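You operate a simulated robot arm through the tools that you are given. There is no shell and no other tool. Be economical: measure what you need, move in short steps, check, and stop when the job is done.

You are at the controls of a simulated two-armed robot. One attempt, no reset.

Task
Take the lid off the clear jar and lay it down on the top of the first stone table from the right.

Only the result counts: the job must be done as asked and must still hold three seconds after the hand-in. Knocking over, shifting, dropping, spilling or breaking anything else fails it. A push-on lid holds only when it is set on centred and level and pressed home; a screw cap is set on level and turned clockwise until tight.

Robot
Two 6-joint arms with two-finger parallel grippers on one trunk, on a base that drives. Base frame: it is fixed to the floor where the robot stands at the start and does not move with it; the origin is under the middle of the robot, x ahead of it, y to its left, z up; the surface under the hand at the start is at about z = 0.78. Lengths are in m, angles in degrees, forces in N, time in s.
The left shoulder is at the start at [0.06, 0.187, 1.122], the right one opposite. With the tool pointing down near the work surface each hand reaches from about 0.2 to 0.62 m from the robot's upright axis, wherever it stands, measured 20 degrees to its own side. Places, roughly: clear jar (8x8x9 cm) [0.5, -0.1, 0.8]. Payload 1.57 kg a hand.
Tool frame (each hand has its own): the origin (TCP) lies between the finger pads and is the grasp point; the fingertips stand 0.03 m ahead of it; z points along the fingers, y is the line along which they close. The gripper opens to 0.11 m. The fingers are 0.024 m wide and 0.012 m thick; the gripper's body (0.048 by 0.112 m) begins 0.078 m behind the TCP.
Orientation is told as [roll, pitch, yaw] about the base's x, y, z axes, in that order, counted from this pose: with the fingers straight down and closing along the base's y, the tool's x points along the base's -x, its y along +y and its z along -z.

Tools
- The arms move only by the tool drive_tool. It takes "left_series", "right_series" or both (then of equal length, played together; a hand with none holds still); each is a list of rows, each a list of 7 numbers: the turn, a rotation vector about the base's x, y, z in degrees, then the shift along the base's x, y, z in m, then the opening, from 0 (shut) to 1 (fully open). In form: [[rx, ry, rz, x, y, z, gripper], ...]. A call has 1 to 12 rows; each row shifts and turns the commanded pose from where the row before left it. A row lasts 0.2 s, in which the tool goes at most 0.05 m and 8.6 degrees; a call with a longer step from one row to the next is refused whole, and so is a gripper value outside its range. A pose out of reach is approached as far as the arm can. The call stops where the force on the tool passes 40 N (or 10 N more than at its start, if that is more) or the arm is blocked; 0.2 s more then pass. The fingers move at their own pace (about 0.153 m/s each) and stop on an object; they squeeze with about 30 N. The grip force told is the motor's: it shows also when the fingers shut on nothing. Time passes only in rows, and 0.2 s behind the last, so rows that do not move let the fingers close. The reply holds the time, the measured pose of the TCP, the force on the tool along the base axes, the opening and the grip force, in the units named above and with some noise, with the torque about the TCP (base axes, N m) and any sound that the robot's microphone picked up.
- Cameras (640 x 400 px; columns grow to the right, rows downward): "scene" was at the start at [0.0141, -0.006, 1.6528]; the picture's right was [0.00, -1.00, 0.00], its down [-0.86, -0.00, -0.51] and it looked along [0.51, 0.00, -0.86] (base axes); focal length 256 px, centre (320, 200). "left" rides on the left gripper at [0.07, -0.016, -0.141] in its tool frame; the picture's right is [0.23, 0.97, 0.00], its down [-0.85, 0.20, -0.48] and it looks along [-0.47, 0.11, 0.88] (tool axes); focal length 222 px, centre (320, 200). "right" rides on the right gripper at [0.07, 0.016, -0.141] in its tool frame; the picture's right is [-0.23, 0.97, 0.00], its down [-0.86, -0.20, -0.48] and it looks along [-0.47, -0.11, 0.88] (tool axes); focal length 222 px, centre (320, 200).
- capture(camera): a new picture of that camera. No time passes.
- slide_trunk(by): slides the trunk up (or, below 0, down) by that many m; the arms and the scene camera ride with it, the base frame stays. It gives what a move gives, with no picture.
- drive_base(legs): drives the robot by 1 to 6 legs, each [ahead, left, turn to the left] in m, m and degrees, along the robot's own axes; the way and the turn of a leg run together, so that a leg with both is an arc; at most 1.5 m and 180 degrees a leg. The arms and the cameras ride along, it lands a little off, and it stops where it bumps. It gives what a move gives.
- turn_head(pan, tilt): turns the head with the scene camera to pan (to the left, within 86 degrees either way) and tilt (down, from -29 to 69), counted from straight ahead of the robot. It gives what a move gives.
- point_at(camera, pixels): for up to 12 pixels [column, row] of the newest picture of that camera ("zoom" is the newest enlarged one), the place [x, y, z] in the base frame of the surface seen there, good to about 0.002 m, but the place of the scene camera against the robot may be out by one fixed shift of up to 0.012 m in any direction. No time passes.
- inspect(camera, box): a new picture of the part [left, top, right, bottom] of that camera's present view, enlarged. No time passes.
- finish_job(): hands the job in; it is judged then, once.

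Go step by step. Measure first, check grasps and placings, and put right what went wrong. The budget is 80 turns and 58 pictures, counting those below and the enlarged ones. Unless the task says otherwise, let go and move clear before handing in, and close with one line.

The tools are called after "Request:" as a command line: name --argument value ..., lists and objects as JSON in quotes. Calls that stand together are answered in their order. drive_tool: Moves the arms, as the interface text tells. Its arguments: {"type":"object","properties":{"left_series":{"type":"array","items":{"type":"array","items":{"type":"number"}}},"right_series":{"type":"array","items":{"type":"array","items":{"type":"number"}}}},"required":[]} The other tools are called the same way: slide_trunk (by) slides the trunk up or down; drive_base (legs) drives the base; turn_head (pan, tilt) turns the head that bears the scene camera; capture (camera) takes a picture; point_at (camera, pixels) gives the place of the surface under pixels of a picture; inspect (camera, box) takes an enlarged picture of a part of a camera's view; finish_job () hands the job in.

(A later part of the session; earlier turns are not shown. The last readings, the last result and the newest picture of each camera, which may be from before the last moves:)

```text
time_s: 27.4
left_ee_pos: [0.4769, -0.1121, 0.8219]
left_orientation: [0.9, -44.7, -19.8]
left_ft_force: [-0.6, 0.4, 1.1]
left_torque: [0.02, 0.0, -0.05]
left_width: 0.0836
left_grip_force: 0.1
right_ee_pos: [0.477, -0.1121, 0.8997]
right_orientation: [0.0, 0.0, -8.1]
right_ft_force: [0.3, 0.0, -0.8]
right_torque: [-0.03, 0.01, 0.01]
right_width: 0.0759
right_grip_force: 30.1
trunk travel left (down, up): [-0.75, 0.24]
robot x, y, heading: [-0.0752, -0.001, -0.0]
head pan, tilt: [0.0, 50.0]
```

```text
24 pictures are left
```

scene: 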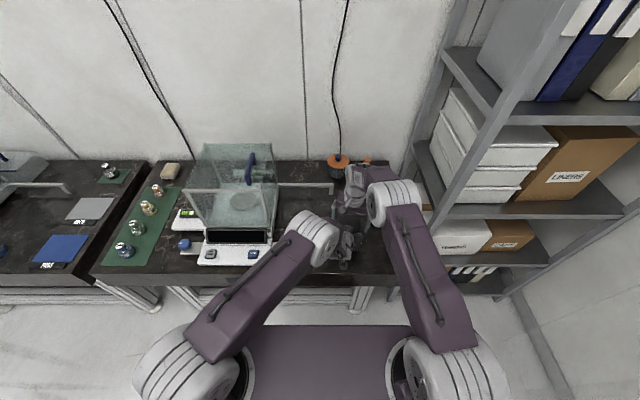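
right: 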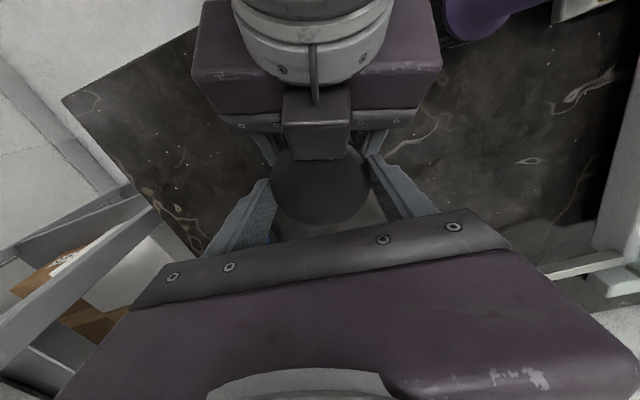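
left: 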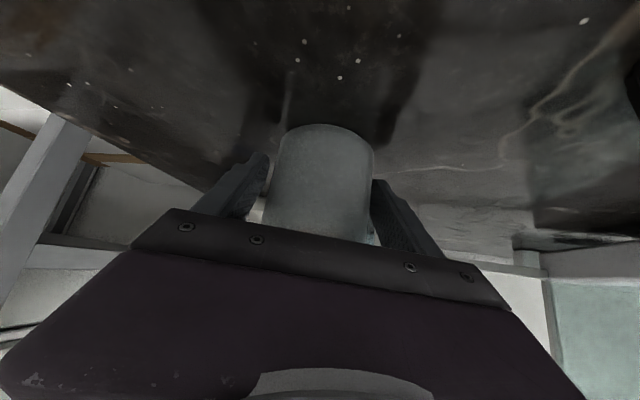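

The jar now hangs from the right hand, about 3–4 mm up. I'll lower it to touch the table.

Request:
drive_tool --right_series '[[0, 0, 0, 0, 0, -0.002, 0.5], [0, 0, 0, 0, 0, -0.001, 0.5], [0, 0, 0, 0, 0, 0, 0.5]]'

```text
time_s: 28.2
left_ee_pos: [0.4748, -0.111, 0.8221]
left_orientation: [1.0, -44.8, -19.9]
left_ft_force: [0.1, -0.1, -0.1]
left_torque: [-0.05, -0.02, -0.01]
left_width: 0.0836
left_grip_force: 0.0
right_ee_pos: [0.476, -0.1123, 0.8965]
right_orientation: [0.0, 0.0, -7.9]
right_ft_force: [-0.2, 0.1, -1.1]
right_torque: [0.01, 0.03, 0.02]
right_width: 0.075
right_grip_force: 30.0
trunk travel left (down, up): [-0.75, 0.24]
robot x, y, heading: [-0.0773, -0.0007, -0.0]
head pan, tilt: [0.0, 50.0]
```

Request:
drive_tool --right_series '[[0, 0, 0, 0, 0, -0.001, 0.5], [0, 0, 0, 0, 0, -0.001, 0.5], [0, 0, 0, 0, 0, 0, 0.5]]'

```text
time_s: 29.1
left_ee_pos: [0.4746, -0.1114, 0.8218]
left_orientation: [0.8, -44.6, -19.8]
left_ft_force: [0.3, -1.2, 0.4]
left_torque: [0.02, -0.01, -0.02]
left_width: 0.0837
left_grip_force: 0.1
right_ee_pos: [0.4765, -0.1131, 0.8949]
right_orientation: [0.0, 0.1, -8.0]
right_ft_force: [-0.3, -0.4, -1.1]
right_torque: [0.02, 0.0, 0.01]
right_width: 0.0751
right_grip_force: 29.5
trunk travel left (down, up): [-0.75, 0.24]
robot x, y, heading: [-0.0791, -0.0021, 0.0]
head pan, tilt: [0.0, 50.0]
```

Request:
drive_tool --left_series '[[2.56, 7.05, 0, 0, 0, 0.001, 0.76], [2.56, 7.05, 0, 0, 0, 0, 0.76], [0, 0, 0, 0, 0, 0, 0.76]]' --right_series '[[0, 0, 0, 0, 0, -0.001, 0.5], [0, 0, 0, 0, 0, -0.001, 0.5], [0, 0, 0, 0, 0, 0, 0.5]]'

Request:
capture --camera "left"

```text
time_s: 29.9
left_ee_pos: [0.4769, -0.1042, 0.8204]
left_orientation: [2.5, -33.9, -19.9]
left_ft_force: [-8.9, -2.6, -21.2]
left_torque: [-0.89, -0.37, 0.31]
left_width: 0.0795
left_grip_force: 0.1
left hand out of reach, approached as far as the arm can: row 2
right_ee_pos: [0.48, -0.1126, 0.896]
right_orientation: [0.2, -0.4, -8.0]
right_ft_force: [9.5, 1.2, 20.7]
right_torque: [1.15, -0.23, -0.39]
right_width: 0.0754
right_grip_force: 30.4
trunk travel left (down, up): [-0.75, 0.24]
robot x, y, heading: [-0.0755, 0.0009, 0.1]
head pan, tilt: [0.0, 50.0]
```

```text
23 pictures are left
```

left: 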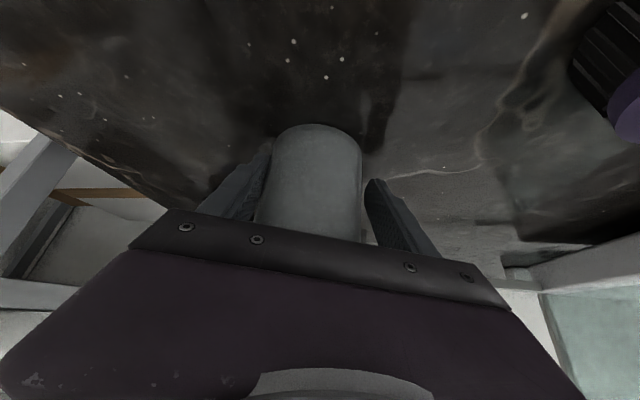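

The left hand hit its reach limit at pitch −34, drifted +y and touched the lid or right hand (20 N). I'll back off to about −42 and recentre.

Request:
drive_tool --left_series '[[-2.7, -7.5, 0, -0.001, -0.0075, 0.0005, 0.78], [0, 0, 0, 0, 0, 0, 0.78]]' --right_series '[[0, 0, 0, 0, 0, 0, 0.5], [0, 0, 0, 0, 0, 0, 0.5]]'

```text
time_s: 30.4
left_ee_pos: [0.4769, -0.106, 0.8217]
left_orientation: [3.7, -39.2, -20.0]
left_ft_force: [-4.9, -2.6, -20.8]
left_torque: [-0.83, -0.3, 0.18]
left_width: 0.0824
left_grip_force: 0.1
left hand out of reach, approached as far as the arm can: row 1
right_ee_pos: [0.4771, -0.1125, 0.8935]
right_orientation: [0.0, -0.1, -7.9]
right_ft_force: [6.5, 3.4, 27.2]
right_torque: [1.04, -0.07, -0.25]
right_width: 0.0753
right_grip_force: 30.0
trunk travel left (down, up): [-0.75, 0.24]
robot x, y, heading: [-0.0787, -0.0016, 0.0]
head pan, tilt: [0.0, 50.0]
```

Request:
drive_tool --left_series '[[-3.6, -3.0, -1.9, -0.001, -0.006, -0.001, 0.8], [0, 0, 0, 0, 0, 0, 0.8]]' --right_series '[[0, 0, 0, 0, 0, 0.001, 0.5], [0, 0, 0, 0, 0, 0, 0.5]]'

Request:
capture --camera "left"

```text
time_s: 31.1
left_ee_pos: [0.4779, -0.1129, 0.8225]
left_orientation: [0.7, -43.6, -19.8]
left_ft_force: [-6.5, 1.5, -0.3]
left_torque: [-0.13, -0.25, 0.26]
left_width: 0.0885
left_grip_force: 0.3
right_ee_pos: [0.4762, -0.1124, 0.894]
right_orientation: [-0.1, 0.2, -8.0]
right_ft_force: [8.7, -3.5, 8.6]
right_torque: [-0.37, -0.36, -0.26]
right_width: 0.0752
right_grip_force: 30.3
trunk travel left (down, up): [-0.75, 0.24]
robot x, y, heading: [-0.0744, -0.0039, -0.1]
head pan, tilt: [0.0, 50.0]
```

```text
22 pictures are left
```

left: 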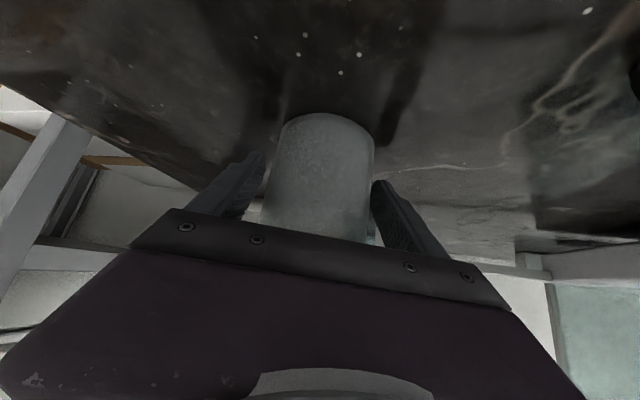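

The jar is back on the table (bottom edge at row ~113) and the contact is nearly gone. I'll re-grip the body with the left hand at its first pose, then ratchet the lid with the right.

Request:
drive_tool --left_series '[[0, 0, 0, -0.002, 0.001, 0, 0.72], [0, 0, 0, 0, 0, 0, 0.66], [0, 0, 0, 0, 0, 0, 0.6], [0, 0, 0, 0, 0, 0, 0.5], [0, 0, 0, 0, 0, 0, 0.5]]' --right_series '[[0, 0, 0, 0, 0, 0, 0.5], [0, 0, 0, 0, 0, 0, 0.5], [0, 0, 0, 0, 0, 0, 0.5], [0, 0, 0, 0, 0, 0, 0.5], [0, 0, 0, 0, 0, 0, 0.5]]'

Request:
inspect --camera "right" --box '[240, 120, 440, 245]'

```text
time_s: 32.2
left_ee_pos: [0.4754, -0.1116, 0.8225]
left_orientation: [0.6, -43.6, -19.9]
left_ft_force: [4.5, -2.1, 0.8]
left_torque: [0.12, 0.39, -0.07]
left_width: 0.0692
left_grip_force: 30.0
right_ee_pos: [0.476, -0.1118, 0.894]
right_orientation: [-0.1, 0.1, -8.0]
right_ft_force: [-6.3, 2.4, 3.1]
right_torque: [-0.1, 0.25, 0.01]
right_width: 0.0751
right_grip_force: 30.2
trunk travel left (down, up): [-0.75, 0.24]
robot x, y, heading: [-0.0791, 0.0022, -0.0]
head pan, tilt: [0.0, 50.0]
```

```text
3.20 times, centred on (340, 182) of right
```

zoom: 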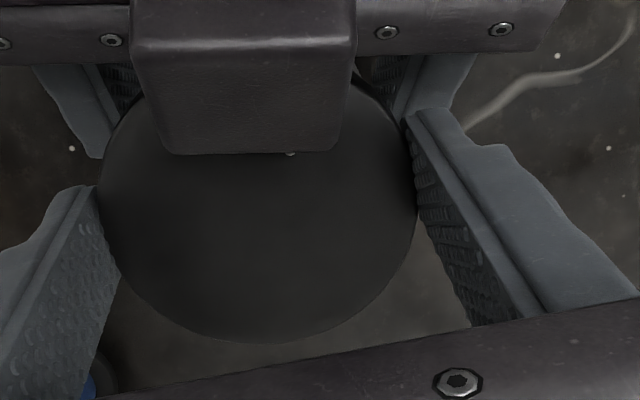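

Both hands are gripped with low loads. I'll turn the lid +8° more and read the torque.

Request:
drive_tool --right_series '[[0, 0, 8, 0, 0, 0, 0.5]]'

```text
time_s: 32.6
left_ee_pos: [0.4752, -0.1105, 0.8234]
left_orientation: [0.6, -43.4, -19.6]
left_ft_force: [-2.6, 0.5, 5.8]
left_torque: [-0.5, -0.46, 0.96]
left_width: 0.0682
left_grip_force: 29.5
right_ee_pos: [0.4786, -0.1126, 0.8948]
right_orientation: [0.0, -0.1, -0.1]
right_ft_force: [4.2, -0.6, 0.7]
right_torque: [0.26, 0.09, -0.94]
right_width: 0.0752
right_grip_force: 29.9
trunk travel left (down, up): [-0.75, 0.24]
robot x, y, heading: [-0.0796, -0.0034, 0.1]
head pan, tilt: [0.0, 50.0]
```

The torque is now 0.94 N·m. I'll hold briefly, then turn a bit more to see whether it yields.

Request:
drive_tool --right_series '[[0, 0, 0, 0, 0, 0, 0.5], [0, 0, 4, 0, 0, 0, 0.5], [0, 0, 0, 0, 0, 0, 0.5]]'

Request:
capture --camera "left"

```text
time_s: 33.5
left_ee_pos: [0.4741, -0.1097, 0.8215]
left_orientation: [0.7, -43.4, -20.0]
left_ft_force: [-18.7, 7.9, 16.4]
left_torque: [-1.25, -1.5, 1.45]
left_width: 0.0685
left_grip_force: 29.9
right_ee_pos: [0.4791, -0.1124, 0.8957]
right_orientation: [0.0, -0.4, 4.0]
right_ft_force: [24.1, -5.4, -5.1]
right_torque: [0.67, -0.89, -1.38]
right_width: 0.075
right_grip_force: 29.9
trunk travel left (down, up): [-0.75, 0.24]
robot x, y, heading: [-0.0786, 0.0006, -0.1]
head pan, tilt: [0.0, 50.0]
```

```text
20 pictures are left
```

left: 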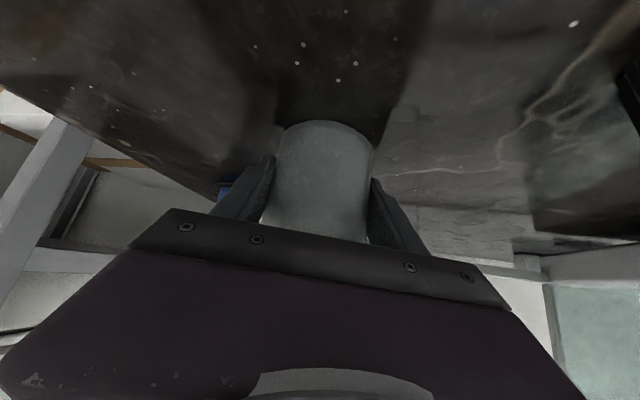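

The torque grows together with a 24 N x-force, so the right finger is touching the left fingers at 24° relative yaw. That makes the reading invalid. I'll open the right hand, ratchet back to −36, sit 5 mm higher, re-grip and turn within the clear range.

Request:
drive_tool --right_series '[[0, 0, 0, 0, 0, 0, 0.8], [0, 0, -8, -0.001, 0, 0.003, 0.85], [0, 0, -8, 0, 0, 0.002, 0.85], [0, 0, -8, 0, 0, 0, 0.85], [0, 0, -8, 0, 0, 0, 0.85], [0, 0, -8, 0, 0, 0, 0.85], [0, 0, 0, 0, 0, 0, 0.72], [0, 0, 0, 0, 0, 0, 0.6], [0, 0, 0, 0, 0, 0, 0.5]]'

```text
time_s: 35.5
left_ee_pos: [0.4744, -0.1112, 0.8222]
left_orientation: [0.7, -43.4, -20.0]
left_ft_force: [-5.5, -10.0, 0.0]
left_torque: [0.52, -0.31, -0.02]
left_width: 0.0679
left_grip_force: 29.6
right_ee_pos: [0.478, -0.1115, 0.8991]
right_orientation: [0.1, 0.1, -36.0]
right_ft_force: [5.1, 9.4, -1.4]
right_torque: [0.28, -0.12, 0.01]
right_width: 0.0761
right_grip_force: 30.0
trunk travel left (down, up): [-0.75, 0.24]
robot x, y, heading: [-0.0776, 0.0002, 0.1]
head pan, tilt: [0.0, 50.0]
```

Request:
drive_tool --right_series '[[0, 0, 4, -0.0005, 0.001, 0, 0.5], [0, 0, 4, 0, 0, 0, 0.5]]'

```text
time_s: 36.0
left_ee_pos: [0.4743, -0.1112, 0.821]
left_orientation: [0.6, -43.4, -19.9]
left_ft_force: [-15.0, -5.6, 6.0]
left_torque: [0.18, -0.76, -0.03]
left_width: 0.0681
left_grip_force: 29.6
right_ee_pos: [0.4771, -0.1114, 0.8991]
right_orientation: [0.1, -0.1, -27.9]
right_ft_force: [14.7, 5.1, -7.3]
right_torque: [0.26, -0.35, 0.0]
right_width: 0.0763
right_grip_force: 29.0
trunk travel left (down, up): [-0.75, 0.24]
robot x, y, heading: [-0.0797, -0.0025, 0.1]
head pan, tilt: [0.0, 50.0]
```

The 8° turn met no torque, so the lid spins freely and must be a push-on lid held axially. The earlier slow pull just let the jar creep in the left grip. I'll take a deeper bite on the lid and pull quickly.

Request:
drive_tool --right_series '[[0, 0, 0, 0, 0, 0, 0.8], [0, 0, 4, 0, 0, -0.004, 0.8], [0, 0, 4, -0.0005, -0.0005, -0.003, 0.75], [0, 0, 0, 0, 0, 0, 0.6], [0, 0, 0, 0, 0, 0, 0.5], [0, 0, 0, 0, 0, 0, 0.5]]'

```text
time_s: 37.5
left_ee_pos: [0.4754, -0.1114, 0.8212]
left_orientation: [0.7, -43.3, -20.1]
left_ft_force: [-0.9, -5.2, -0.8]
left_torque: [0.3, -0.05, -0.07]
left_width: 0.0677
left_grip_force: 30.0
right_ee_pos: [0.4748, -0.1122, 0.8913]
right_orientation: [-0.1, 0.1, -20.0]
right_ft_force: [1.3, 5.2, 1.1]
right_torque: [0.14, -0.04, 0.04]
right_width: 0.0765
right_grip_force: 29.8
trunk travel left (down, up): [-0.75, 0.24]
robot x, y, heading: [-0.0778, 0.0012, -0.1]
head pan, tilt: [0.0, 50.0]
```

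Request:
drive_tool --right_series '[[0, 0, 0, 0, 0, 0.012, 0.5]]'

Request:
capture --camera "left"

Request:
inspect --camera "right" --box '[240, 120, 440, 245]'

```text
time_s: 37.9
left_ee_pos: [0.4769, -0.1131, 0.8237]
left_orientation: [0.7, -43.8, -19.9]
left_ft_force: [-12.0, -4.8, 27.6]
left_torque: [0.53, -0.47, -0.03]
left_width: 0.0682
left_grip_force: 30.1
right_ee_pos: [0.4743, -0.1128, 0.9034]
right_orientation: [-0.1, 0.3, -19.9]
right_ft_force: [11.4, 5.1, -29.4]
right_torque: [-0.15, -0.37, 0.05]
right_width: 0.0763
right_grip_force: 30.0
trunk travel left (down, up): [-0.75, 0.24]
robot x, y, heading: [-0.0739, -0.0002, 0.2]
head pan, tilt: [0.0, 50.0]
```

```text
19 pictures are left
```

left: 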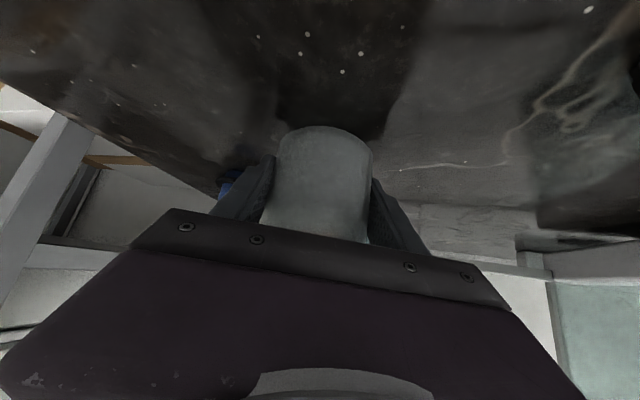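

```text
3.20 times, centred on (340, 182) of right
```

zoom: 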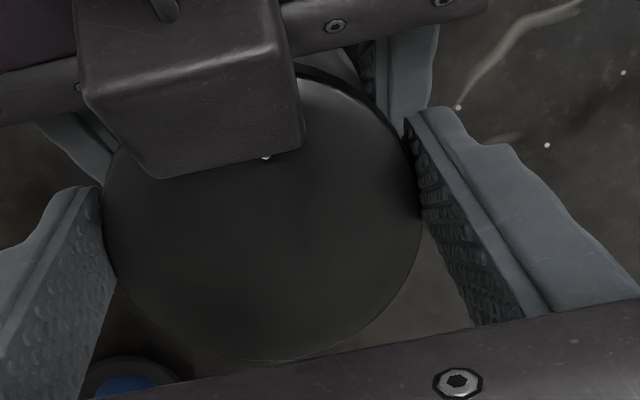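

Request:
point_at --camera "zoom" --pixels '[[260, 220], [260, 320], [180, 250], [350, 250], [330, 60], [350, 78]]'

```text
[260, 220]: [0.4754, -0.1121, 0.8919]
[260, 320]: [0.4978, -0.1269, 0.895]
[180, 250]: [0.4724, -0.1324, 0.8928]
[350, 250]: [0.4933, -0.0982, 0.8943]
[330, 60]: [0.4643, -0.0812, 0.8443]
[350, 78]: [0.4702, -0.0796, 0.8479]
```

The lid top rose to about 0.893 but the jar came with it (bottom edge at row ~126), so the seal beats the left grip's friction at ~28 N. Since turning is free, it may still be a thread. I'll set the jar down again, re-grip and keep turning counter-clockwise.

Request:
drive_tool --left_series '[[0, 0, 0, 0, 0, 0, 0.7], [0, 0, 0, 0, 0, 0, 0.76], [0, 0, 0, 0, 0, 0, 0.76], [0, 0, 0, 0, 0, 0, 0.76], [0, 0, 0, -0.001, 0.001, 0, 0.76], [0, 0, 0, 0, 0, 0, 0.66], [0, 0, 0, 0, 0, 0, 0.6], [0, 0, 0, 0, 0, 0, 0.5], [0, 0, 0, 0, 0, 0, 0.5]]' --right_series '[[0, 0, 0, 0, 0, 0, 0.5], [0, 0, 0, 0, 0, 0, 0.5], [0, 0, 0, 0, 0, -0.004, 0.5], [0, 0, 0, 0, 0, -0.004, 0.5], [0, 0, 0, 0, 0, -0.0025, 0.5], [0, 0, 0, 0, 0, 0, 0.5], [0, 0, 0, 0, 0, 0, 0.5], [0, 0, 0, 0, 0, 0, 0.5], [0, 0, 0, 0, 0, 0, 0.5]]'

Request:
capture --camera "left"

```text
time_s: 39.9
left_ee_pos: [0.4727, -0.111, 0.8208]
left_orientation: [0.7, -43.4, -20.0]
left_ft_force: [-1.0, -6.4, -0.3]
left_torque: [0.28, -0.04, -0.1]
left_width: 0.0682
left_grip_force: 30.1
right_ee_pos: [0.4762, -0.1126, 0.8945]
right_orientation: [0.0, 0.1, -20.0]
right_ft_force: [1.1, 7.6, -0.7]
right_torque: [0.23, -0.05, 0.04]
right_width: 0.0763
right_grip_force: 29.6
trunk travel left (down, up): [-0.75, 0.24]
robot x, y, heading: [-0.0806, -0.0018, 0.0]
head pan, tilt: [0.0, 50.0]
```

```text
17 pictures are left
```

left: 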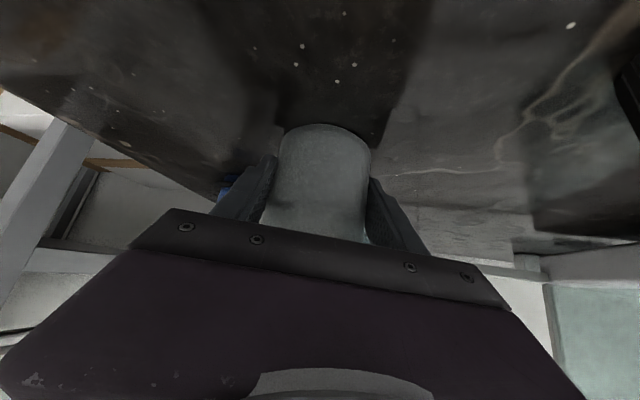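

The jar is held a few mm above the table by both hands. I'll ratchet counter-clockwise within ±16°.

Request:
drive_tool --right_series '[[0, 0, 7.5, 0, -0.0005, 0, 0.5], [0, 0, 7.5, 0, 0, 0, 0.5], [0, 0, 0, 0, 0, 0, 0.8], [0, 0, -7.8, 0, 0, 0.001, 0.8], [0, 0, -7.8, 0, 0, 0.001, 0.8], [0, 0, -7.8, 0, 0, 0, 0.8], [0, 0, -7.8, 0, 0, 0, 0.75], [0, 0, 0, 0, 0, 0, 0.62], [0, 0, 0, 0, 0, 0, 0.5], [0, 0, 0, 0, 0, 0, 0.5], [0, 0, 7.8, 0, 0, 0, 0.5], [0, 0, 7.8, 0, 0, 0, 0.5]]'

Request:
inspect --camera "right" --box '[240, 120, 440, 245]'

Request:
point_at --camera "zoom" --pixels '[[260, 220], [260, 300], [180, 250], [350, 250]]'

```text
time_s: 42.5
left_ee_pos: [0.4732, -0.1112, 0.8218]
left_orientation: [0.6, -43.4, -20.0]
left_ft_force: [-10.2, -18.5, 0.6]
left_torque: [0.97, -0.21, -0.12]
left_width: 0.0683
left_grip_force: 30.4
right_ee_pos: [0.4761, -0.1124, 0.8966]
right_orientation: [0.1, -0.1, -20.5]
right_ft_force: [9.3, 17.3, -0.1]
right_torque: [0.28, -0.41, 0.07]
right_width: 0.0764
right_grip_force: 30.3
trunk travel left (down, up): [-0.75, 0.24]
robot x, y, heading: [-0.0767, -0.0023, -0.2]
head pan, tilt: [0.0, 50.0]
```

```text
3.20 times, centred on (340, 182) of right
```

zoom: 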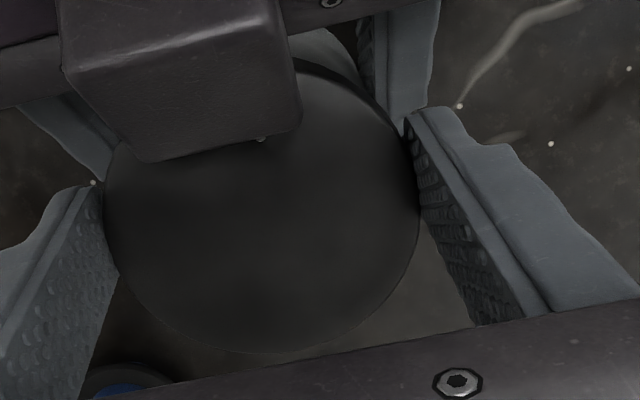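

```text
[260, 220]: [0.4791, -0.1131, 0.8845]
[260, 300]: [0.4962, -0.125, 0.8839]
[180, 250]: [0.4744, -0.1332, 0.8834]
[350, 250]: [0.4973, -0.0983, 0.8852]
```

Turning again met zero torque with the lid at 0.8845, which neither confirms nor rules out a thread. I'll run several counter-clockwise ratchet strokes and watch the vertical force and lid height.

Request:
drive_tool --right_series '[[0, 0, 7.75, 0.0005, 0.001, 0, 0.5], [0, 0, 7.75, 0, 0, 0, 0.5], [0, 0, 0, 0, 0, 0, 0.8], [0, 0, -7.75, 0, 0, 0, 0.8], [0, 0, -7.75, 0, 0, 0, 0.8], [0, 0, -7.75, 0, 0, 0, 0.8], [0, 0, -7.75, 0, 0, 0, 0.75], [0, 0, 0, 0, 0, 0, 0.62], [0, 0, 0, 0, 0, 0, 0.5], [0, 0, 0, 0, 0, 0, 0.5]]'

Request:
drive_tool --right_series '[[0, 0, 7.75, 0, 0, 0, 0.5], [0, 0, 7.75, 0, 0, 0, 0.5], [0, 0, 7.75, 0, 0, 0, 0.5], [0, 0, 7.75, 0, 0, 0, 0.5]]'

Request:
drive_tool --right_series '[[0, 0, 0, 0, 0, 0, 0.8], [0, 0, -7.75, 0, 0, 0, 0.8], [0, 0, -7.75, 0, 0, 0, 0.8], [0, 0, -7.75, 0, 0, 0, 0.8], [0, 0, -7.75, 0, 0, 0, 0.75], [0, 0, 0, 0, 0, 0, 0.62], [0, 0, 0, 0, 0, 0, 0.5], [0, 0, 0, 0, 0, 0, 0.5], [0, 0, 7.75, 0, 0, 0, 0.5], [0, 0, 7.75, 0, 0, 0, 0.5]]'

Request:
inspect --camera "right" --box '[240, 120, 440, 245]'

Request:
point_at --camera "zoom" --pixels '[[260, 220], [260, 300], [180, 250], [350, 250]]'

```text
time_s: 44.6
left_ee_pos: [0.4739, -0.1111, 0.8211]
left_orientation: [0.7, -43.3, -20.0]
left_ft_force: [-4.4, -9.4, -0.1]
left_torque: [0.56, -0.24, -0.06]
left_width: 0.0682
left_grip_force: 30.2
right_ee_pos: [0.4762, -0.1102, 0.8951]
right_orientation: [0.1, 0.0, -36.1]
right_ft_force: [4.3, 10.0, -0.3]
right_torque: [0.21, -0.08, 0.06]
right_width: 0.0766
right_grip_force: 30.1
trunk travel left (down, up): [-0.75, 0.24]
robot x, y, heading: [-0.0807, -0.0009, 0.3]
head pan, tilt: [0.0, 50.0]
```

```text
time_s: 45.6
left_ee_pos: [0.4737, -0.1094, 0.821]
left_orientation: [0.7, -43.3, -19.9]
left_ft_force: [-3.6, -2.3, 1.6]
left_torque: [0.71, -0.05, 0.0]
left_width: 0.0682
left_grip_force: 29.9
right_ee_pos: [0.4739, -0.1114, 0.8959]
right_orientation: [0.1, 0.0, -4.9]
right_ft_force: [2.6, 0.9, -0.9]
right_torque: [-0.66, -0.11, 0.0]
right_width: 0.0763
right_grip_force: 30.1
trunk travel left (down, up): [-0.75, 0.24]
robot x, y, heading: [-0.0796, -0.0026, -0.0]
head pan, tilt: [0.0, 50.0]
```

```text
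time_s: 47.9
left_ee_pos: [0.4732, -0.1087, 0.8213]
left_orientation: [0.7, -43.2, -20.0]
left_ft_force: [-3.8, -8.7, 0.1]
left_torque: [0.9, 0.01, -0.04]
left_width: 0.0683
left_grip_force: 29.6
right_ee_pos: [0.4754, -0.1117, 0.8948]
right_orientation: [-0.1, 0.0, -20.5]
right_ft_force: [3.1, 8.4, -0.8]
right_torque: [-0.28, -0.18, 0.02]
right_width: 0.0759
right_grip_force: 30.1
trunk travel left (down, up): [-0.75, 0.24]
robot x, y, heading: [-0.0733, 0.0016, 0.0]
head pan, tilt: [0.0, 50.0]
```

```text
3.20 times, centred on (340, 182) of right
```

zoom: 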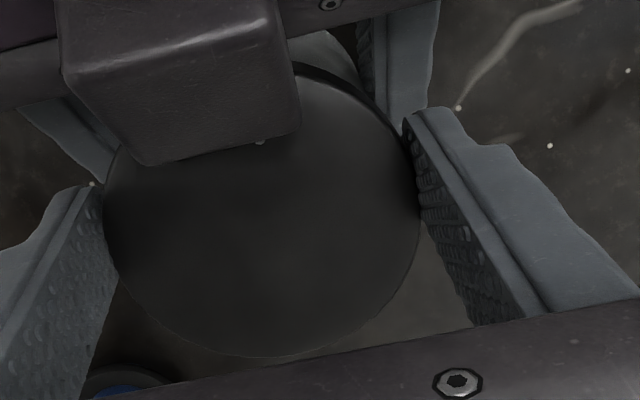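

```text
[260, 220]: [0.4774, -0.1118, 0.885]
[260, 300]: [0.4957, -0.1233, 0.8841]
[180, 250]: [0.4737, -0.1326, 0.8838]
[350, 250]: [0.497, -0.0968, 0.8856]
```

Another 62° of turning left the lid height unchanged (~0.885) with no vertical force, so it isn't a thread. It's a push-on lid with a firm seat. I'll set the jar on the table with both hands together, then peel the lid by rolling it about the approach axis with a slight lift.

Request:
drive_tool --left_series '[[0, 0, 0, 0, 0, -0.0015, 0.5], [0, 0, 0, 0, 0, -0.001, 0.5], [0, 0, 0, 0, 0, 0, 0.5]]' --right_series '[[0, 0, 0, 0, 0.0005, -0.0015, 0.5], [0, 0, 0, 0, 0.0005, -0.001, 0.5], [0, 0, 0, 0, 0, 0, 0.5]]'

Request:
drive_tool --right_series '[[3.76, -1.37, 0, -0.0005, -0.0013, 0.0026, 0.5], [3.76, -1.37, 0, -0.0005, -0.0013, 0.0026, 0.5], [0, 0, 0, 0, 0, 0, 0.5]]'

Request:
inspect --camera "right" --box '[240, 120, 440, 245]'

Request:
point_at --camera "zoom" --pixels '[[260, 220], [260, 300], [150, 230], [380, 230]]'

```text
time_s: 48.6
left_ee_pos: [0.4742, -0.1107, 0.8204]
left_orientation: [0.7, -43.6, -19.8]
left_ft_force: [-3.2, -2.6, 11.3]
left_torque: [-0.09, -0.07, 0.09]
left_width: 0.0681
left_grip_force: 29.8
right_ee_pos: [0.4762, -0.1112, 0.8942]
right_orientation: [0.1, -0.2, -20.6]
right_ft_force: [7.0, -2.1, 10.7]
right_torque: [-0.47, -0.06, -0.04]
right_width: 0.076
right_grip_force: 29.9
trunk travel left (down, up): [-0.75, 0.24]
robot x, y, heading: [-0.0769, -0.0007, 0.0]
head pan, tilt: [0.0, 50.0]
```

```text
time_s: 49.5
left_ee_pos: [0.4729, -0.1096, 0.8204]
left_orientation: [0.8, -43.5, -19.9]
left_ft_force: [-9.7, 2.3, 24.8]
left_torque: [0.48, -0.32, 0.0]
left_width: 0.0685
left_grip_force: 30.5
right_ee_pos: [0.4722, -0.1128, 0.8985]
right_orientation: [8.0, 0.1, -20.5]
right_ft_force: [7.4, -2.7, -15.2]
right_torque: [-0.91, 0.05, -0.03]
right_width: 0.0756
right_grip_force: 30.3
trunk travel left (down, up): [-0.75, 0.24]
robot x, y, heading: [-0.0787, -0.0006, -0.1]
head pan, tilt: [0.0, 50.0]
```

```text
3.20 times, centred on (340, 182) of right
```

zoom: 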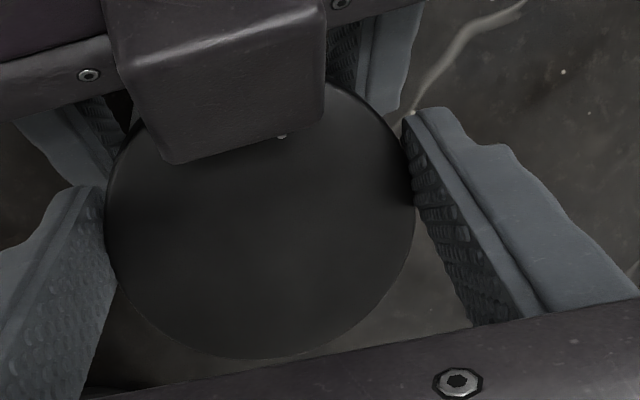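

```text
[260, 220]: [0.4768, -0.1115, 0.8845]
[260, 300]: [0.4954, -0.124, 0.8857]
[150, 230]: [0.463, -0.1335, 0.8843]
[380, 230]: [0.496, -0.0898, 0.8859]
```

The lid stayed nearly level (0.884–0.886), so the fingers slid over it. I'll re-grip level and deep, then make a fast, straight pull so the grips have no time to creep.

Request:
drive_tool --right_series '[[0, 0, 0, 0, 0, 0, 0.8], [-3.76, 1.37, 0, 0.001, 0.0005, -0.003, 0.8], [-3.76, 1.37, 0, 0.002, 0.0005, -0.003, 0.8], [0, 0, 0, 0, 0, -0.0005, 0.75], [0, 0, 0, 0, 0, 0, 0.62], [0, 0, 0, 0, 0, 0, 0.5], [0, 0, 0, 0, 0, 0, 0.5]]'

```text
time_s: 51.0
left_ee_pos: [0.4737, -0.1095, 0.8199]
left_orientation: [0.6, -43.4, -19.9]
left_ft_force: [1.6, -2.4, 14.4]
left_torque: [0.27, 0.08, -0.04]
left_width: 0.0684
left_grip_force: 29.7
right_ee_pos: [0.4776, -0.1117, 0.893]
right_orientation: [-0.1, -0.1, -20.6]
right_ft_force: [1.2, 4.1, 1.2]
right_torque: [0.01, -0.02, -0.01]
right_width: 0.0753
right_grip_force: 29.8
trunk travel left (down, up): [-0.75, 0.24]
robot x, y, heading: [-0.0816, 0.0005, 0.2]
head pan, tilt: [0.0, 50.0]
```

Request:
drive_tool --right_series '[[0, 0, 0, 0, 0, 0.03, 0.5]]'

Request:
capture --camera "left"

Request:
inspect --camera "right" --box '[240, 120, 440, 245]'

Request:
point_at --camera "zoom" --pixels '[[260, 220], [260, 300], [150, 230], [380, 230]]'

```text
time_s: 51.5
left_ee_pos: [0.4773, -0.1132, 0.8236]
left_orientation: [0.6, -44.0, -20.0]
left_ft_force: [-0.8, -0.9, 2.3]
left_torque: [0.15, -0.14, -0.02]
left_width: 0.068
left_grip_force: 30.2
right_ee_pos: [0.4754, -0.1131, 0.9116]
right_orientation: [-0.2, 0.3, -20.6]
right_ft_force: [1.3, 1.2, -2.5]
right_torque: [-0.05, 0.05, 0.0]
right_width: 0.0749
right_grip_force: 30.0
trunk travel left (down, up): [-0.75, 0.24]
robot x, y, heading: [-0.0763, -0.0002, 0.0]
head pan, tilt: [0.0, 50.0]
stopped in row 1 (left hand): the force on the tool passed its limit at 56 N (the readings are from after the stop); the commanded pose is now the measured one
```

```text
13 pictures are left
```

left: 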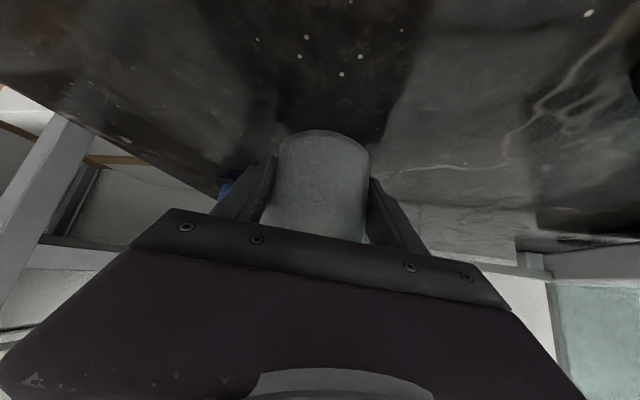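

```text
3.20 times, centred on (340, 182) of right
```

zoom: 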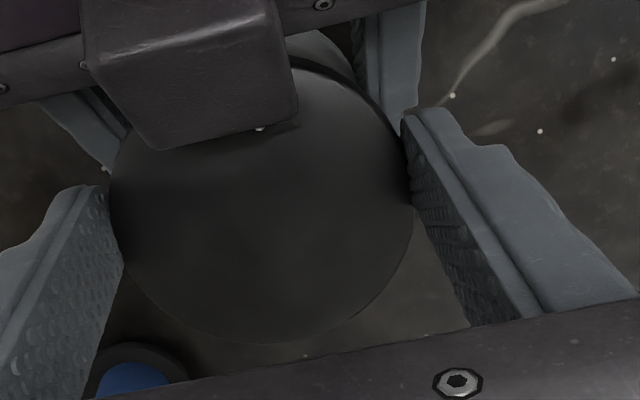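

```text
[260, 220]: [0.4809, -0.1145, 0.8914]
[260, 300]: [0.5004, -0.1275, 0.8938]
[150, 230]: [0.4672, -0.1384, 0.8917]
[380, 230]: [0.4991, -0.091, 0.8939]
```

The quick pull peaked at 56 N without separating the lid, so it isn't a push-on seal. Averaging the heights before and after 62° of turning gives about a 0.4 mm rise, which fits a loose screw thread. The jar now sits higher in the left grip, so I have room for ±26° strokes; I'll keep unscrewing.

Request:
drive_tool --right_series '[[0, 0, 0, 0, 0, 0, 0.82], [0, 0, -6.5, 0.0005, 0.0005, -0.004, 0.82], [0, 0, -6.5, 0.0005, 0, -0.0035, 0.82], [0, 0, -6.5, 0, 0, 0, 0.82], [0, 0, -6.5, 0, 0, 0, 0.78], [0, 0, 0, 0, 0, 0, 0.65], [0, 0, 0, 0, 0, 0, 0.5], [0, 0, 0, 0, 0, 0, 0.5]]'

Request:
drive_tool --right_series '[[0, 0, 7.4, 0, 0, 0, 0.5], [0, 0, 7.4, 0, 0, 0, 0.5], [0, 0, 7.4, 0, 0, 0, 0.5], [0, 0, 7.4, 0, 0, 0, 0.5], [0, 0, 7.4, 0, 0, 0, 0.5], [0, 0, 7.4, 0, 0, 0, 0.5], [0, 0, 7.4, 0, 0, 0, 0.5]]'

Request:
drive_tool --right_series '[[0, 0, 0, 0, 0, 0, 0.82], [0, 0, -7.4, 0, 0, 0.0003, 0.82], [0, 0, -7.4, 0, 0, 0, 0.82], [0, 0, -7.4, 0, 0, 0, 0.82], [0, 0, -7.4, 0, 0, 0, 0.82], [0, 0, -7.4, 0, 0, 0, 0.82], [0, 0, -7.4, 0, 0, 0, 0.82], [0, 0, -7.4, 0, 0, 0, 0.78], [0, 0, 0, 0, 0, 0, 0.65], [0, 0, 0, 0, 0, 0, 0.5], [0, 0, 0, 0, 0, 0, 0.5]]'

Request:
inspect --camera "right" --box '[240, 120, 440, 245]'

Request:
point_at --camera "zoom" --pixels '[[260, 220], [260, 300], [180, 250], [350, 250]]'

```text
time_s: 53.3
left_ee_pos: [0.4762, -0.113, 0.8227]
left_orientation: [0.5, -43.9, -20.0]
left_ft_force: [-12.0, -3.9, -2.4]
left_torque: [0.12, -0.56, -0.02]
left_width: 0.0681
left_grip_force: 30.2
right_ee_pos: [0.476, -0.1119, 0.9033]
right_orientation: [0.0, 0.2, -46.6]
right_ft_force: [11.4, 3.1, 1.2]
right_torque: [0.18, -0.36, 0.02]
right_width: 0.0748
right_grip_force: 30.0
trunk travel left (down, up): [-0.75, 0.24]
robot x, y, heading: [-0.0767, 0.0033, 0.0]
head pan, tilt: [0.0, 50.0]
```

```text
time_s: 54.9
left_ee_pos: [0.4771, -0.1107, 0.8223]
left_orientation: [0.6, -43.8, -19.7]
left_ft_force: [-3.0, 16.8, -10.3]
left_torque: [0.06, -0.22, 0.13]
left_width: 0.0683
left_grip_force: 30.7
right_ee_pos: [0.4778, -0.1143, 0.904]
right_orientation: [-0.3, 0.5, 5.4]
right_ft_force: [4.4, -16.5, 9.6]
right_torque: [-1.41, -0.07, -0.14]
right_width: 0.0749
right_grip_force: 29.6
trunk travel left (down, up): [-0.75, 0.24]
robot x, y, heading: [-0.0754, -0.0036, 0.2]
head pan, tilt: [0.0, 50.0]
```

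```text
time_s: 57.3
left_ee_pos: [0.477, -0.1124, 0.8238]
left_orientation: [0.7, -43.9, -20.0]
left_ft_force: [-7.9, -5.0, -1.6]
left_torque: [0.28, -0.45, -0.03]
left_width: 0.068
left_grip_force: 29.8
right_ee_pos: [0.4776, -0.1116, 0.9046]
right_orientation: [-0.1, 0.2, -46.5]
right_ft_force: [7.7, 6.4, 1.2]
right_torque: [0.18, -0.23, 0.05]
right_width: 0.0753
right_grip_force: 29.9
trunk travel left (down, up): [-0.75, 0.24]
robot x, y, heading: [-0.0767, 0.0022, 0.0]
head pan, tilt: [0.0, 50.0]
```

```text
3.20 times, centred on (340, 182) of right
```

zoom: 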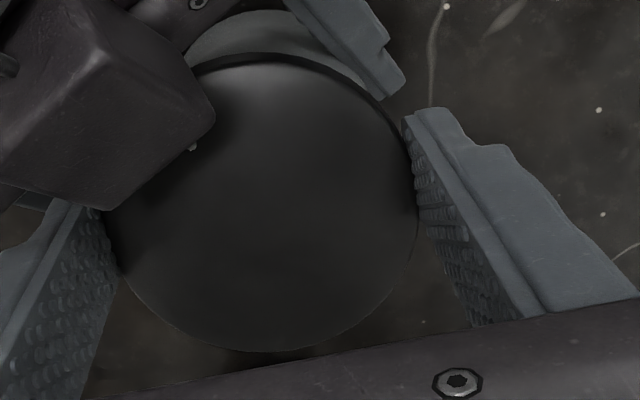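

```text
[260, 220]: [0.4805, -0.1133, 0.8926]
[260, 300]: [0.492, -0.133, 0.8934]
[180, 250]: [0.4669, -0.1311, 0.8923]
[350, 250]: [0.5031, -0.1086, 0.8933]
```

During the stroke the right hand was pushed up 9.6 N and the left down 10.3 N, so the lid is climbing a thread: it is a screw cap. I'll keep unscrewing with more strokes.

Request:
drive_tool --right_series '[[0, 0, 6.9, 0, 0, 0.0001, 0.5], [0, 0, 6.9, 0, 0, 0.0001, 0.5], [0, 0, 6.9, 0, 0, 0.0001, 0.5], [0, 0, 6.9, 0, 0, 0, 0.5], [0, 0, 6.9, 0, 0, 0, 0.5], [0, 0, 6.9, 0, 0, 0, 0.5], [0, 0, 6.9, 0, 0, 0, 0.5]]'

Request:
drive_tool --right_series '[[0, 0, 0, 0, 0, 0, 0.82], [0, 0, -6.9, 0, 0, 0, 0.82], [0, 0, -6.9, 0, 0, 0, 0.82], [0, 0, -6.9, 0, 0, 0, 0.82], [0, 0, -6.9, 0, 0, 0, 0.82], [0, 0, -6.9, 0, 0, 0, 0.82], [0, 0, -6.9, 0, 0, 0, 0.82], [0, 0, -6.9, 0, 0, 0, 0.78], [0, 0, 0, 0, 0, 0, 0.65], [0, 0, 0, 0, 0, 0, 0.5], [0, 0, 0, 0, 0, 0, 0.5]]'

Request:
drive_tool --right_series '[[0, 0, 6.9, 0, 0, 0.0001, 0.5], [0, 0, 6.9, 0, 0, 0.0001, 0.5], [0, 0, 6.9, 0, 0, 0.0001, 0.5], [0, 0, 6.9, 0, 0, 0, 0.5], [0, 0, 6.9, 0, 0, 0, 0.5], [0, 0, 6.9, 0, 0, 0, 0.5], [0, 0, 6.9, 0, 0, 0, 0.5]]'

Request:
drive_tool --right_series '[[0, 0, 0, 0, 0, 0, 0.82], [0, 0, -6.9, 0, 0, 0, 0.82], [0, 0, -6.9, 0, 0, 0, 0.82], [0, 0, -6.9, 0, 0, 0, 0.82], [0, 0, -6.9, 0, 0, 0, 0.82], [0, 0, -6.9, 0, 0, 0, 0.82], [0, 0, -6.9, 0, 0, 0, 0.82], [0, 0, -6.9, 0, 0, 0, 0.78], [0, 0, 0, 0, 0, 0, 0.65], [0, 0, 0, 0, 0, 0, 0.5], [0, 0, 0, 0, 0, 0, 0.5]]'

Request:
inspect --camera "right" --box '[240, 120, 440, 245]'

Request:
point_at --camera "zoom" --pixels '[[260, 220], [260, 300], [180, 250], [350, 250]]'

```text
time_s: 58.9
left_ee_pos: [0.4763, -0.1109, 0.8221]
left_orientation: [0.6, -44.0, -19.7]
left_ft_force: [-4.3, 12.9, -4.5]
left_torque: [0.02, -0.17, 0.07]
left_width: 0.0681
left_grip_force: 29.6
right_ee_pos: [0.476, -0.1137, 0.904]
right_orientation: [-0.2, 0.3, 2.0]
right_ft_force: [4.1, -13.5, 3.9]
right_torque: [-1.11, -0.18, -0.1]
right_width: 0.0751
right_grip_force: 30.2
trunk travel left (down, up): [-0.75, 0.24]
robot x, y, heading: [-0.0792, 0.0011, 0.0]
head pan, tilt: [0.0, 50.0]
```

```text
time_s: 61.3
left_ee_pos: [0.4763, -0.113, 0.8246]
left_orientation: [0.6, -43.9, -20.0]
left_ft_force: [-8.4, -2.9, -1.7]
left_torque: [0.15, -0.29, 0.0]
left_width: 0.0677
left_grip_force: 30.2
right_ee_pos: [0.4767, -0.1111, 0.9057]
right_orientation: [0.0, 0.2, -46.6]
right_ft_force: [5.4, 2.6, 1.5]
right_torque: [0.16, -0.25, 0.0]
right_width: 0.075
right_grip_force: 30.0
trunk travel left (down, up): [-0.75, 0.24]
robot x, y, heading: [-0.0788, 0.0, 0.0]
head pan, tilt: [0.0, 50.0]
```

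```text
time_s: 62.9
left_ee_pos: [0.4779, -0.1122, 0.8232]
left_orientation: [0.4, -43.9, -19.7]
left_ft_force: [-0.1, 14.1, -5.3]
left_torque: [-0.09, 0.2, 0.11]
left_width: 0.0681
left_grip_force: 30.4
right_ee_pos: [0.477, -0.1133, 0.9049]
right_orientation: [-0.3, 0.4, 2.0]
right_ft_force: [0.2, -14.3, 3.9]
right_torque: [-1.05, -0.15, -0.13]
right_width: 0.0757
right_grip_force: 29.8
trunk travel left (down, up): [-0.75, 0.24]
robot x, y, heading: [-0.077, 0.0004, -0.2]
head pan, tilt: [0.0, 50.0]
```

```text
time_s: 65.3
left_ee_pos: [0.4767, -0.1128, 0.8222]
left_orientation: [0.6, -43.9, -20.0]
left_ft_force: [-9.2, -5.6, -0.5]
left_torque: [0.34, -0.53, -0.04]
left_width: 0.0678
left_grip_force: 30.2
right_ee_pos: [0.478, -0.1114, 0.9052]
right_orientation: [0.0, 0.2, -46.7]
right_ft_force: [9.2, 5.1, 0.2]
right_torque: [0.14, -0.25, 0.03]
right_width: 0.0761
right_grip_force: 30.3
trunk travel left (down, up): [-0.75, 0.24]
robot x, y, heading: [-0.0753, 0.0007, -0.1]
head pan, tilt: [0.0, 50.0]
```

```text
3.20 times, centred on (340, 182) of right
```

zoom: 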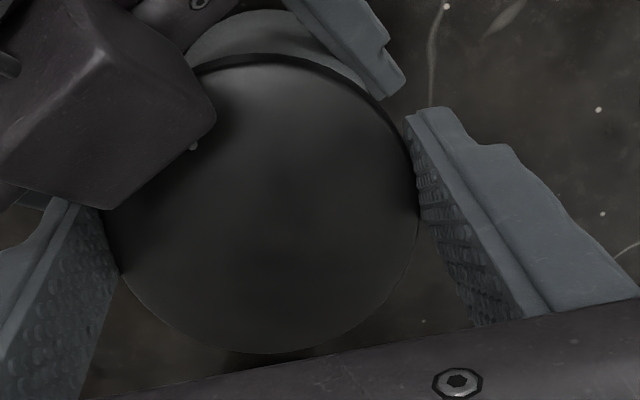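

```text
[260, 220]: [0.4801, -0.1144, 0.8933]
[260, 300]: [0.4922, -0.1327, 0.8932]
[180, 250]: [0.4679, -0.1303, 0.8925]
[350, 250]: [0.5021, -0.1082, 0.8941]
```

Heights average 0.8933 versus 0.8929, still creeping upward. I'll continue with five more strokes, kept short of the finger contact, then a small pull test.

Request:
drive_tool --right_series '[[0, 0, 6.3, 0, 0, 0.0001, 0.5], [0, 0, 6.3, 0, 0, 0.0001, 0.5], [0, 0, 6.3, 0, 0, 0.0001, 0.5], [0, 0, 6.3, 0, 0, 0, 0.5], [0, 0, 6.3, 0, 0, 0, 0.5], [0, 0, 6.3, 0, 0, 0, 0.5], [0, 0, 6.3, 0, 0, 0, 0.5]]'

Request:
drive_tool --right_series '[[0, 0, 0, 0, 0, 0, 0.82], [0, 0, -6.3, 0, 0, 0, 0.82], [0, 0, -6.3, 0, 0, 0, 0.82], [0, 0, -6.3, 0, 0, 0, 0.82], [0, 0, -6.3, 0, 0, 0, 0.82], [0, 0, -6.3, 0, 0, 0, 0.82], [0, 0, -6.3, 0, 0, 0, 0.82], [0, 0, -6.3, 0, 0, 0, 0.78], [0, 0, 0, 0, 0, 0, 0.65], [0, 0, 0, 0, 0, 0, 0.5], [0, 0, 0, 0, 0, 0, 0.5]]'

Request:
drive_tool --right_series '[[0, 0, 6.3, 0, 0, 0.0001, 0.5], [0, 0, 6.3, 0, 0, 0.0001, 0.5], [0, 0, 6.3, 0, 0, 0.0001, 0.5], [0, 0, 6.3, 0, 0, 0, 0.5], [0, 0, 6.3, 0, 0, 0, 0.5], [0, 0, 6.3, 0, 0, 0, 0.5], [0, 0, 6.3, 0, 0, 0, 0.5]]'

Request:
drive_tool --right_series '[[0, 0, 0, 0, 0, 0, 0.82], [0, 0, -6.3, 0, 0, 0, 0.82], [0, 0, -6.3, 0, 0, 0, 0.82], [0, 0, -6.3, 0, 0, 0, 0.82], [0, 0, -6.3, 0, 0, 0, 0.82], [0, 0, -6.3, 0, 0, 0, 0.82], [0, 0, -6.3, 0, 0, 0, 0.82], [0, 0, -6.3, 0, 0, 0, 0.78], [0, 0, 0, 0, 0, 0, 0.65], [0, 0, 0, 0, 0, 0, 0.5], [0, 0, 0, 0, 0, 0, 0.5]]'

Request:
drive_tool --right_series '[[0, 0, 6.3, 0, 0, 0.0001, 0.5], [0, 0, 6.3, 0, 0, 0.0001, 0.5], [0, 0, 6.3, 0, 0, 0.0001, 0.5], [0, 0, 6.3, 0, 0, 0, 0.5], [0, 0, 0, 0, 0, 0.002, 0.5], [0, 0, 0, 0, 0, 0.002, 0.5]]'

Request:
inspect --camera "right" --box '[240, 120, 440, 245]'

Request:
point_at --camera "zoom" --pixels '[[260, 220], [260, 300], [180, 250], [350, 250]]'

```text
time_s: 66.9
left_ee_pos: [0.4769, -0.1118, 0.8229]
left_orientation: [0.6, -44.0, -20.0]
left_ft_force: [-1.0, 0.0, -1.3]
left_torque: [0.02, -0.02, 0.02]
left_width: 0.0682
left_grip_force: 29.9
right_ee_pos: [0.4763, -0.1125, 0.9046]
right_orientation: [-0.2, 0.4, -2.4]
right_ft_force: [0.0, 0.0, -0.6]
right_torque: [0.0, 0.0, -0.02]
right_width: 0.076
right_grip_force: 30.3
trunk travel left (down, up): [-0.75, 0.24]
robot x, y, heading: [-0.0787, -0.0007, -0.1]
head pan, tilt: [0.0, 50.0]
```

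```text
time_s: 69.3
left_ee_pos: [0.4775, -0.1122, 0.822]
left_orientation: [0.6, -43.9, -19.9]
left_ft_force: [2.3, -1.1, -5.4]
left_torque: [-0.09, 0.17, 0.0]
left_width: 0.0684
left_grip_force: 30.2
right_ee_pos: [0.4771, -0.1123, 0.905]
right_orientation: [-0.2, 0.2, -46.7]
right_ft_force: [-1.6, 0.3, 4.6]
right_torque: [0.05, -0.06, 0.03]
right_width: 0.0766
right_grip_force: 30.4
trunk travel left (down, up): [-0.75, 0.24]
robot x, y, heading: [-0.0748, -0.005, -0.3]
head pan, tilt: [0.0, 50.0]
```

```text
time_s: 70.9
left_ee_pos: [0.4773, -0.112, 0.8219]
left_orientation: [0.6, -43.8, -19.8]
left_ft_force: [4.1, 0.5, -12.6]
left_torque: [0.34, 0.39, 0.17]
left_width: 0.0685
left_grip_force: 29.9
right_ee_pos: [0.4773, -0.1126, 0.905]
right_orientation: [-0.2, 0.3, -2.5]
right_ft_force: [-4.4, -1.7, 11.6]
right_torque: [-0.46, -0.03, -0.15]
right_width: 0.076
right_grip_force: 29.8
trunk travel left (down, up): [-0.75, 0.24]
robot x, y, heading: [-0.0778, 0.0014, 0.4]
head pan, tilt: [0.0, 50.0]
```

```text
time_s: 73.3
left_ee_pos: [0.4767, -0.1123, 0.8225]
left_orientation: [0.7, -43.9, -20.0]
left_ft_force: [-0.2, 0.6, -6.0]
left_torque: [0.01, -0.11, -0.04]
left_width: 0.0681
left_grip_force: 29.9
right_ee_pos: [0.4769, -0.1119, 0.906]
right_orientation: [-0.2, 0.4, -46.6]
right_ft_force: [0.4, -0.3, 5.0]
right_torque: [-0.12, 0.12, 0.06]
right_width: 0.0751
right_grip_force: 29.7
trunk travel left (down, up): [-0.75, 0.24]
robot x, y, heading: [-0.0805, -0.002, -0.0]
head pan, tilt: [0.0, 50.0]
```

```text
time_s: 74.7
left_ee_pos: [0.4775, -0.113, 0.8241]
left_orientation: [0.7, -44.0, -19.9]
left_ft_force: [1.0, 0.4, -1.5]
left_torque: [0.02, -0.01, 0.0]
left_width: 0.0681
left_grip_force: 29.9
right_ee_pos: [0.4768, -0.1122, 0.9084]
right_orientation: [-0.3, 0.4, -21.3]
right_ft_force: [-0.3, -0.6, -0.5]
right_torque: [0.04, 0.0, 0.01]
right_width: 0.0749
right_grip_force: 29.9
trunk travel left (down, up): [-0.75, 0.24]
robot x, y, heading: [-0.0783, 0.001, -0.1]
head pan, tilt: [0.0, 50.0]
```

```text
3.20 times, centred on (340, 182) of right
```

zoom: 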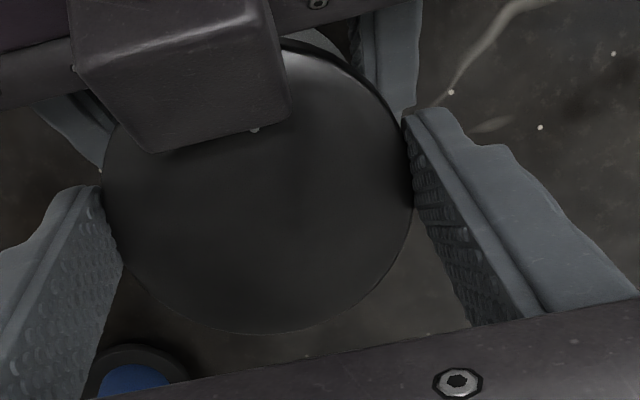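

```text
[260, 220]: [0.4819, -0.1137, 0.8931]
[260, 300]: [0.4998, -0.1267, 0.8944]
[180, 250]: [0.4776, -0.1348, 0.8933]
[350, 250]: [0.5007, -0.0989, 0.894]
```

All forces dropped to zero and a 4 mm pull met no resistance, so the lid looks free. I'll regrip slightly deeper and lift 2 cm.

Request:
drive_tool --right_series '[[0, 0, 0, 0, 0, 0, 0.8], [0, 0, 0, 0, 0, -0.004, 0.8], [0, 0, 0, 0, 0, 0, 0.65], [0, 0, 0, 0, 0, 0, 0.5], [0, 0, 0, 0, 0, 0, 0.5], [0, 0, 0, 0, 0, 0.003, 0.5], [0, 0, 0, 0, 0, 0.003, 0.5]]'

Request:
drive_tool --right_series '[[0, 0, 0, 0, 0, 0.004, 0.5], [0, 0, 0, 0, 0, 0.004, 0.5], [0, 0, 0, 0, 0, 0.004, 0.5], [0, 0, 0, 0, 0, 0.004, 0.5]]'

Request:
capture --camera "right"

Request:
point_at --camera "right" --pixels '[[320, 190], [320, 205], [300, 195], [345, 190]]'

```text
time_s: 76.3
left_ee_pos: [0.4779, -0.1132, 0.8236]
left_orientation: [0.5, -44.0, -19.9]
left_ft_force: [0.6, 0.5, -1.3]
left_torque: [-0.03, -0.01, 0.03]
left_width: 0.068
left_grip_force: 29.7
right_ee_pos: [0.4776, -0.1115, 0.9105]
right_orientation: [-0.2, 0.3, -21.4]
right_ft_force: [0.2, -0.5, -0.8]
right_torque: [-0.01, -0.02, 0.02]
right_width: 0.0747
right_grip_force: 29.6
trunk travel left (down, up): [-0.75, 0.24]
robot x, y, heading: [-0.0793, 0.0006, -0.2]
head pan, tilt: [0.0, 50.0]
```

```text
time_s: 77.3
left_ee_pos: [0.4771, -0.1136, 0.8237]
left_orientation: [0.5, -44.1, -19.9]
left_ft_force: [-10.9, 4.2, 17.4]
left_torque: [-0.03, -0.2, -0.01]
left_width: 0.0681
left_grip_force: 29.9
right_ee_pos: [0.4769, -0.1134, 0.9281]
right_orientation: [-0.2, 0.3, -21.5]
right_ft_force: [9.9, -4.2, -18.5]
right_torque: [-0.36, -0.93, 0.01]
right_width: 0.0748
right_grip_force: 30.3
trunk travel left (down, up): [-0.75, 0.24]
robot x, y, heading: [-0.0772, 0.0021, 0.0]
head pan, tilt: [0.0, 50.0]
```

```text
8 pictures are left
```

right: 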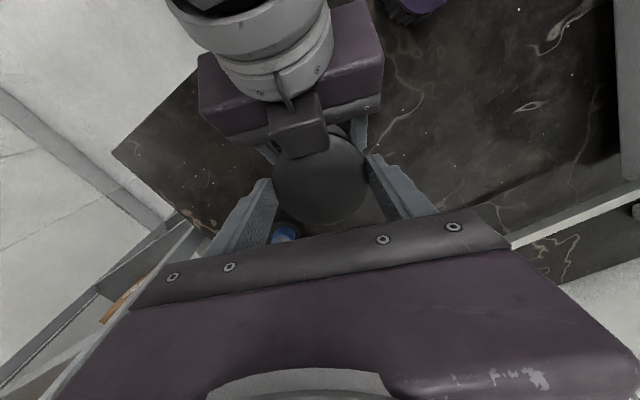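

```text
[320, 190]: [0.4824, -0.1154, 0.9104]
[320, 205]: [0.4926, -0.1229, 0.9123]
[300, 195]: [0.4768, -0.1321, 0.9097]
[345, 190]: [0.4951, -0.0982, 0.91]
```

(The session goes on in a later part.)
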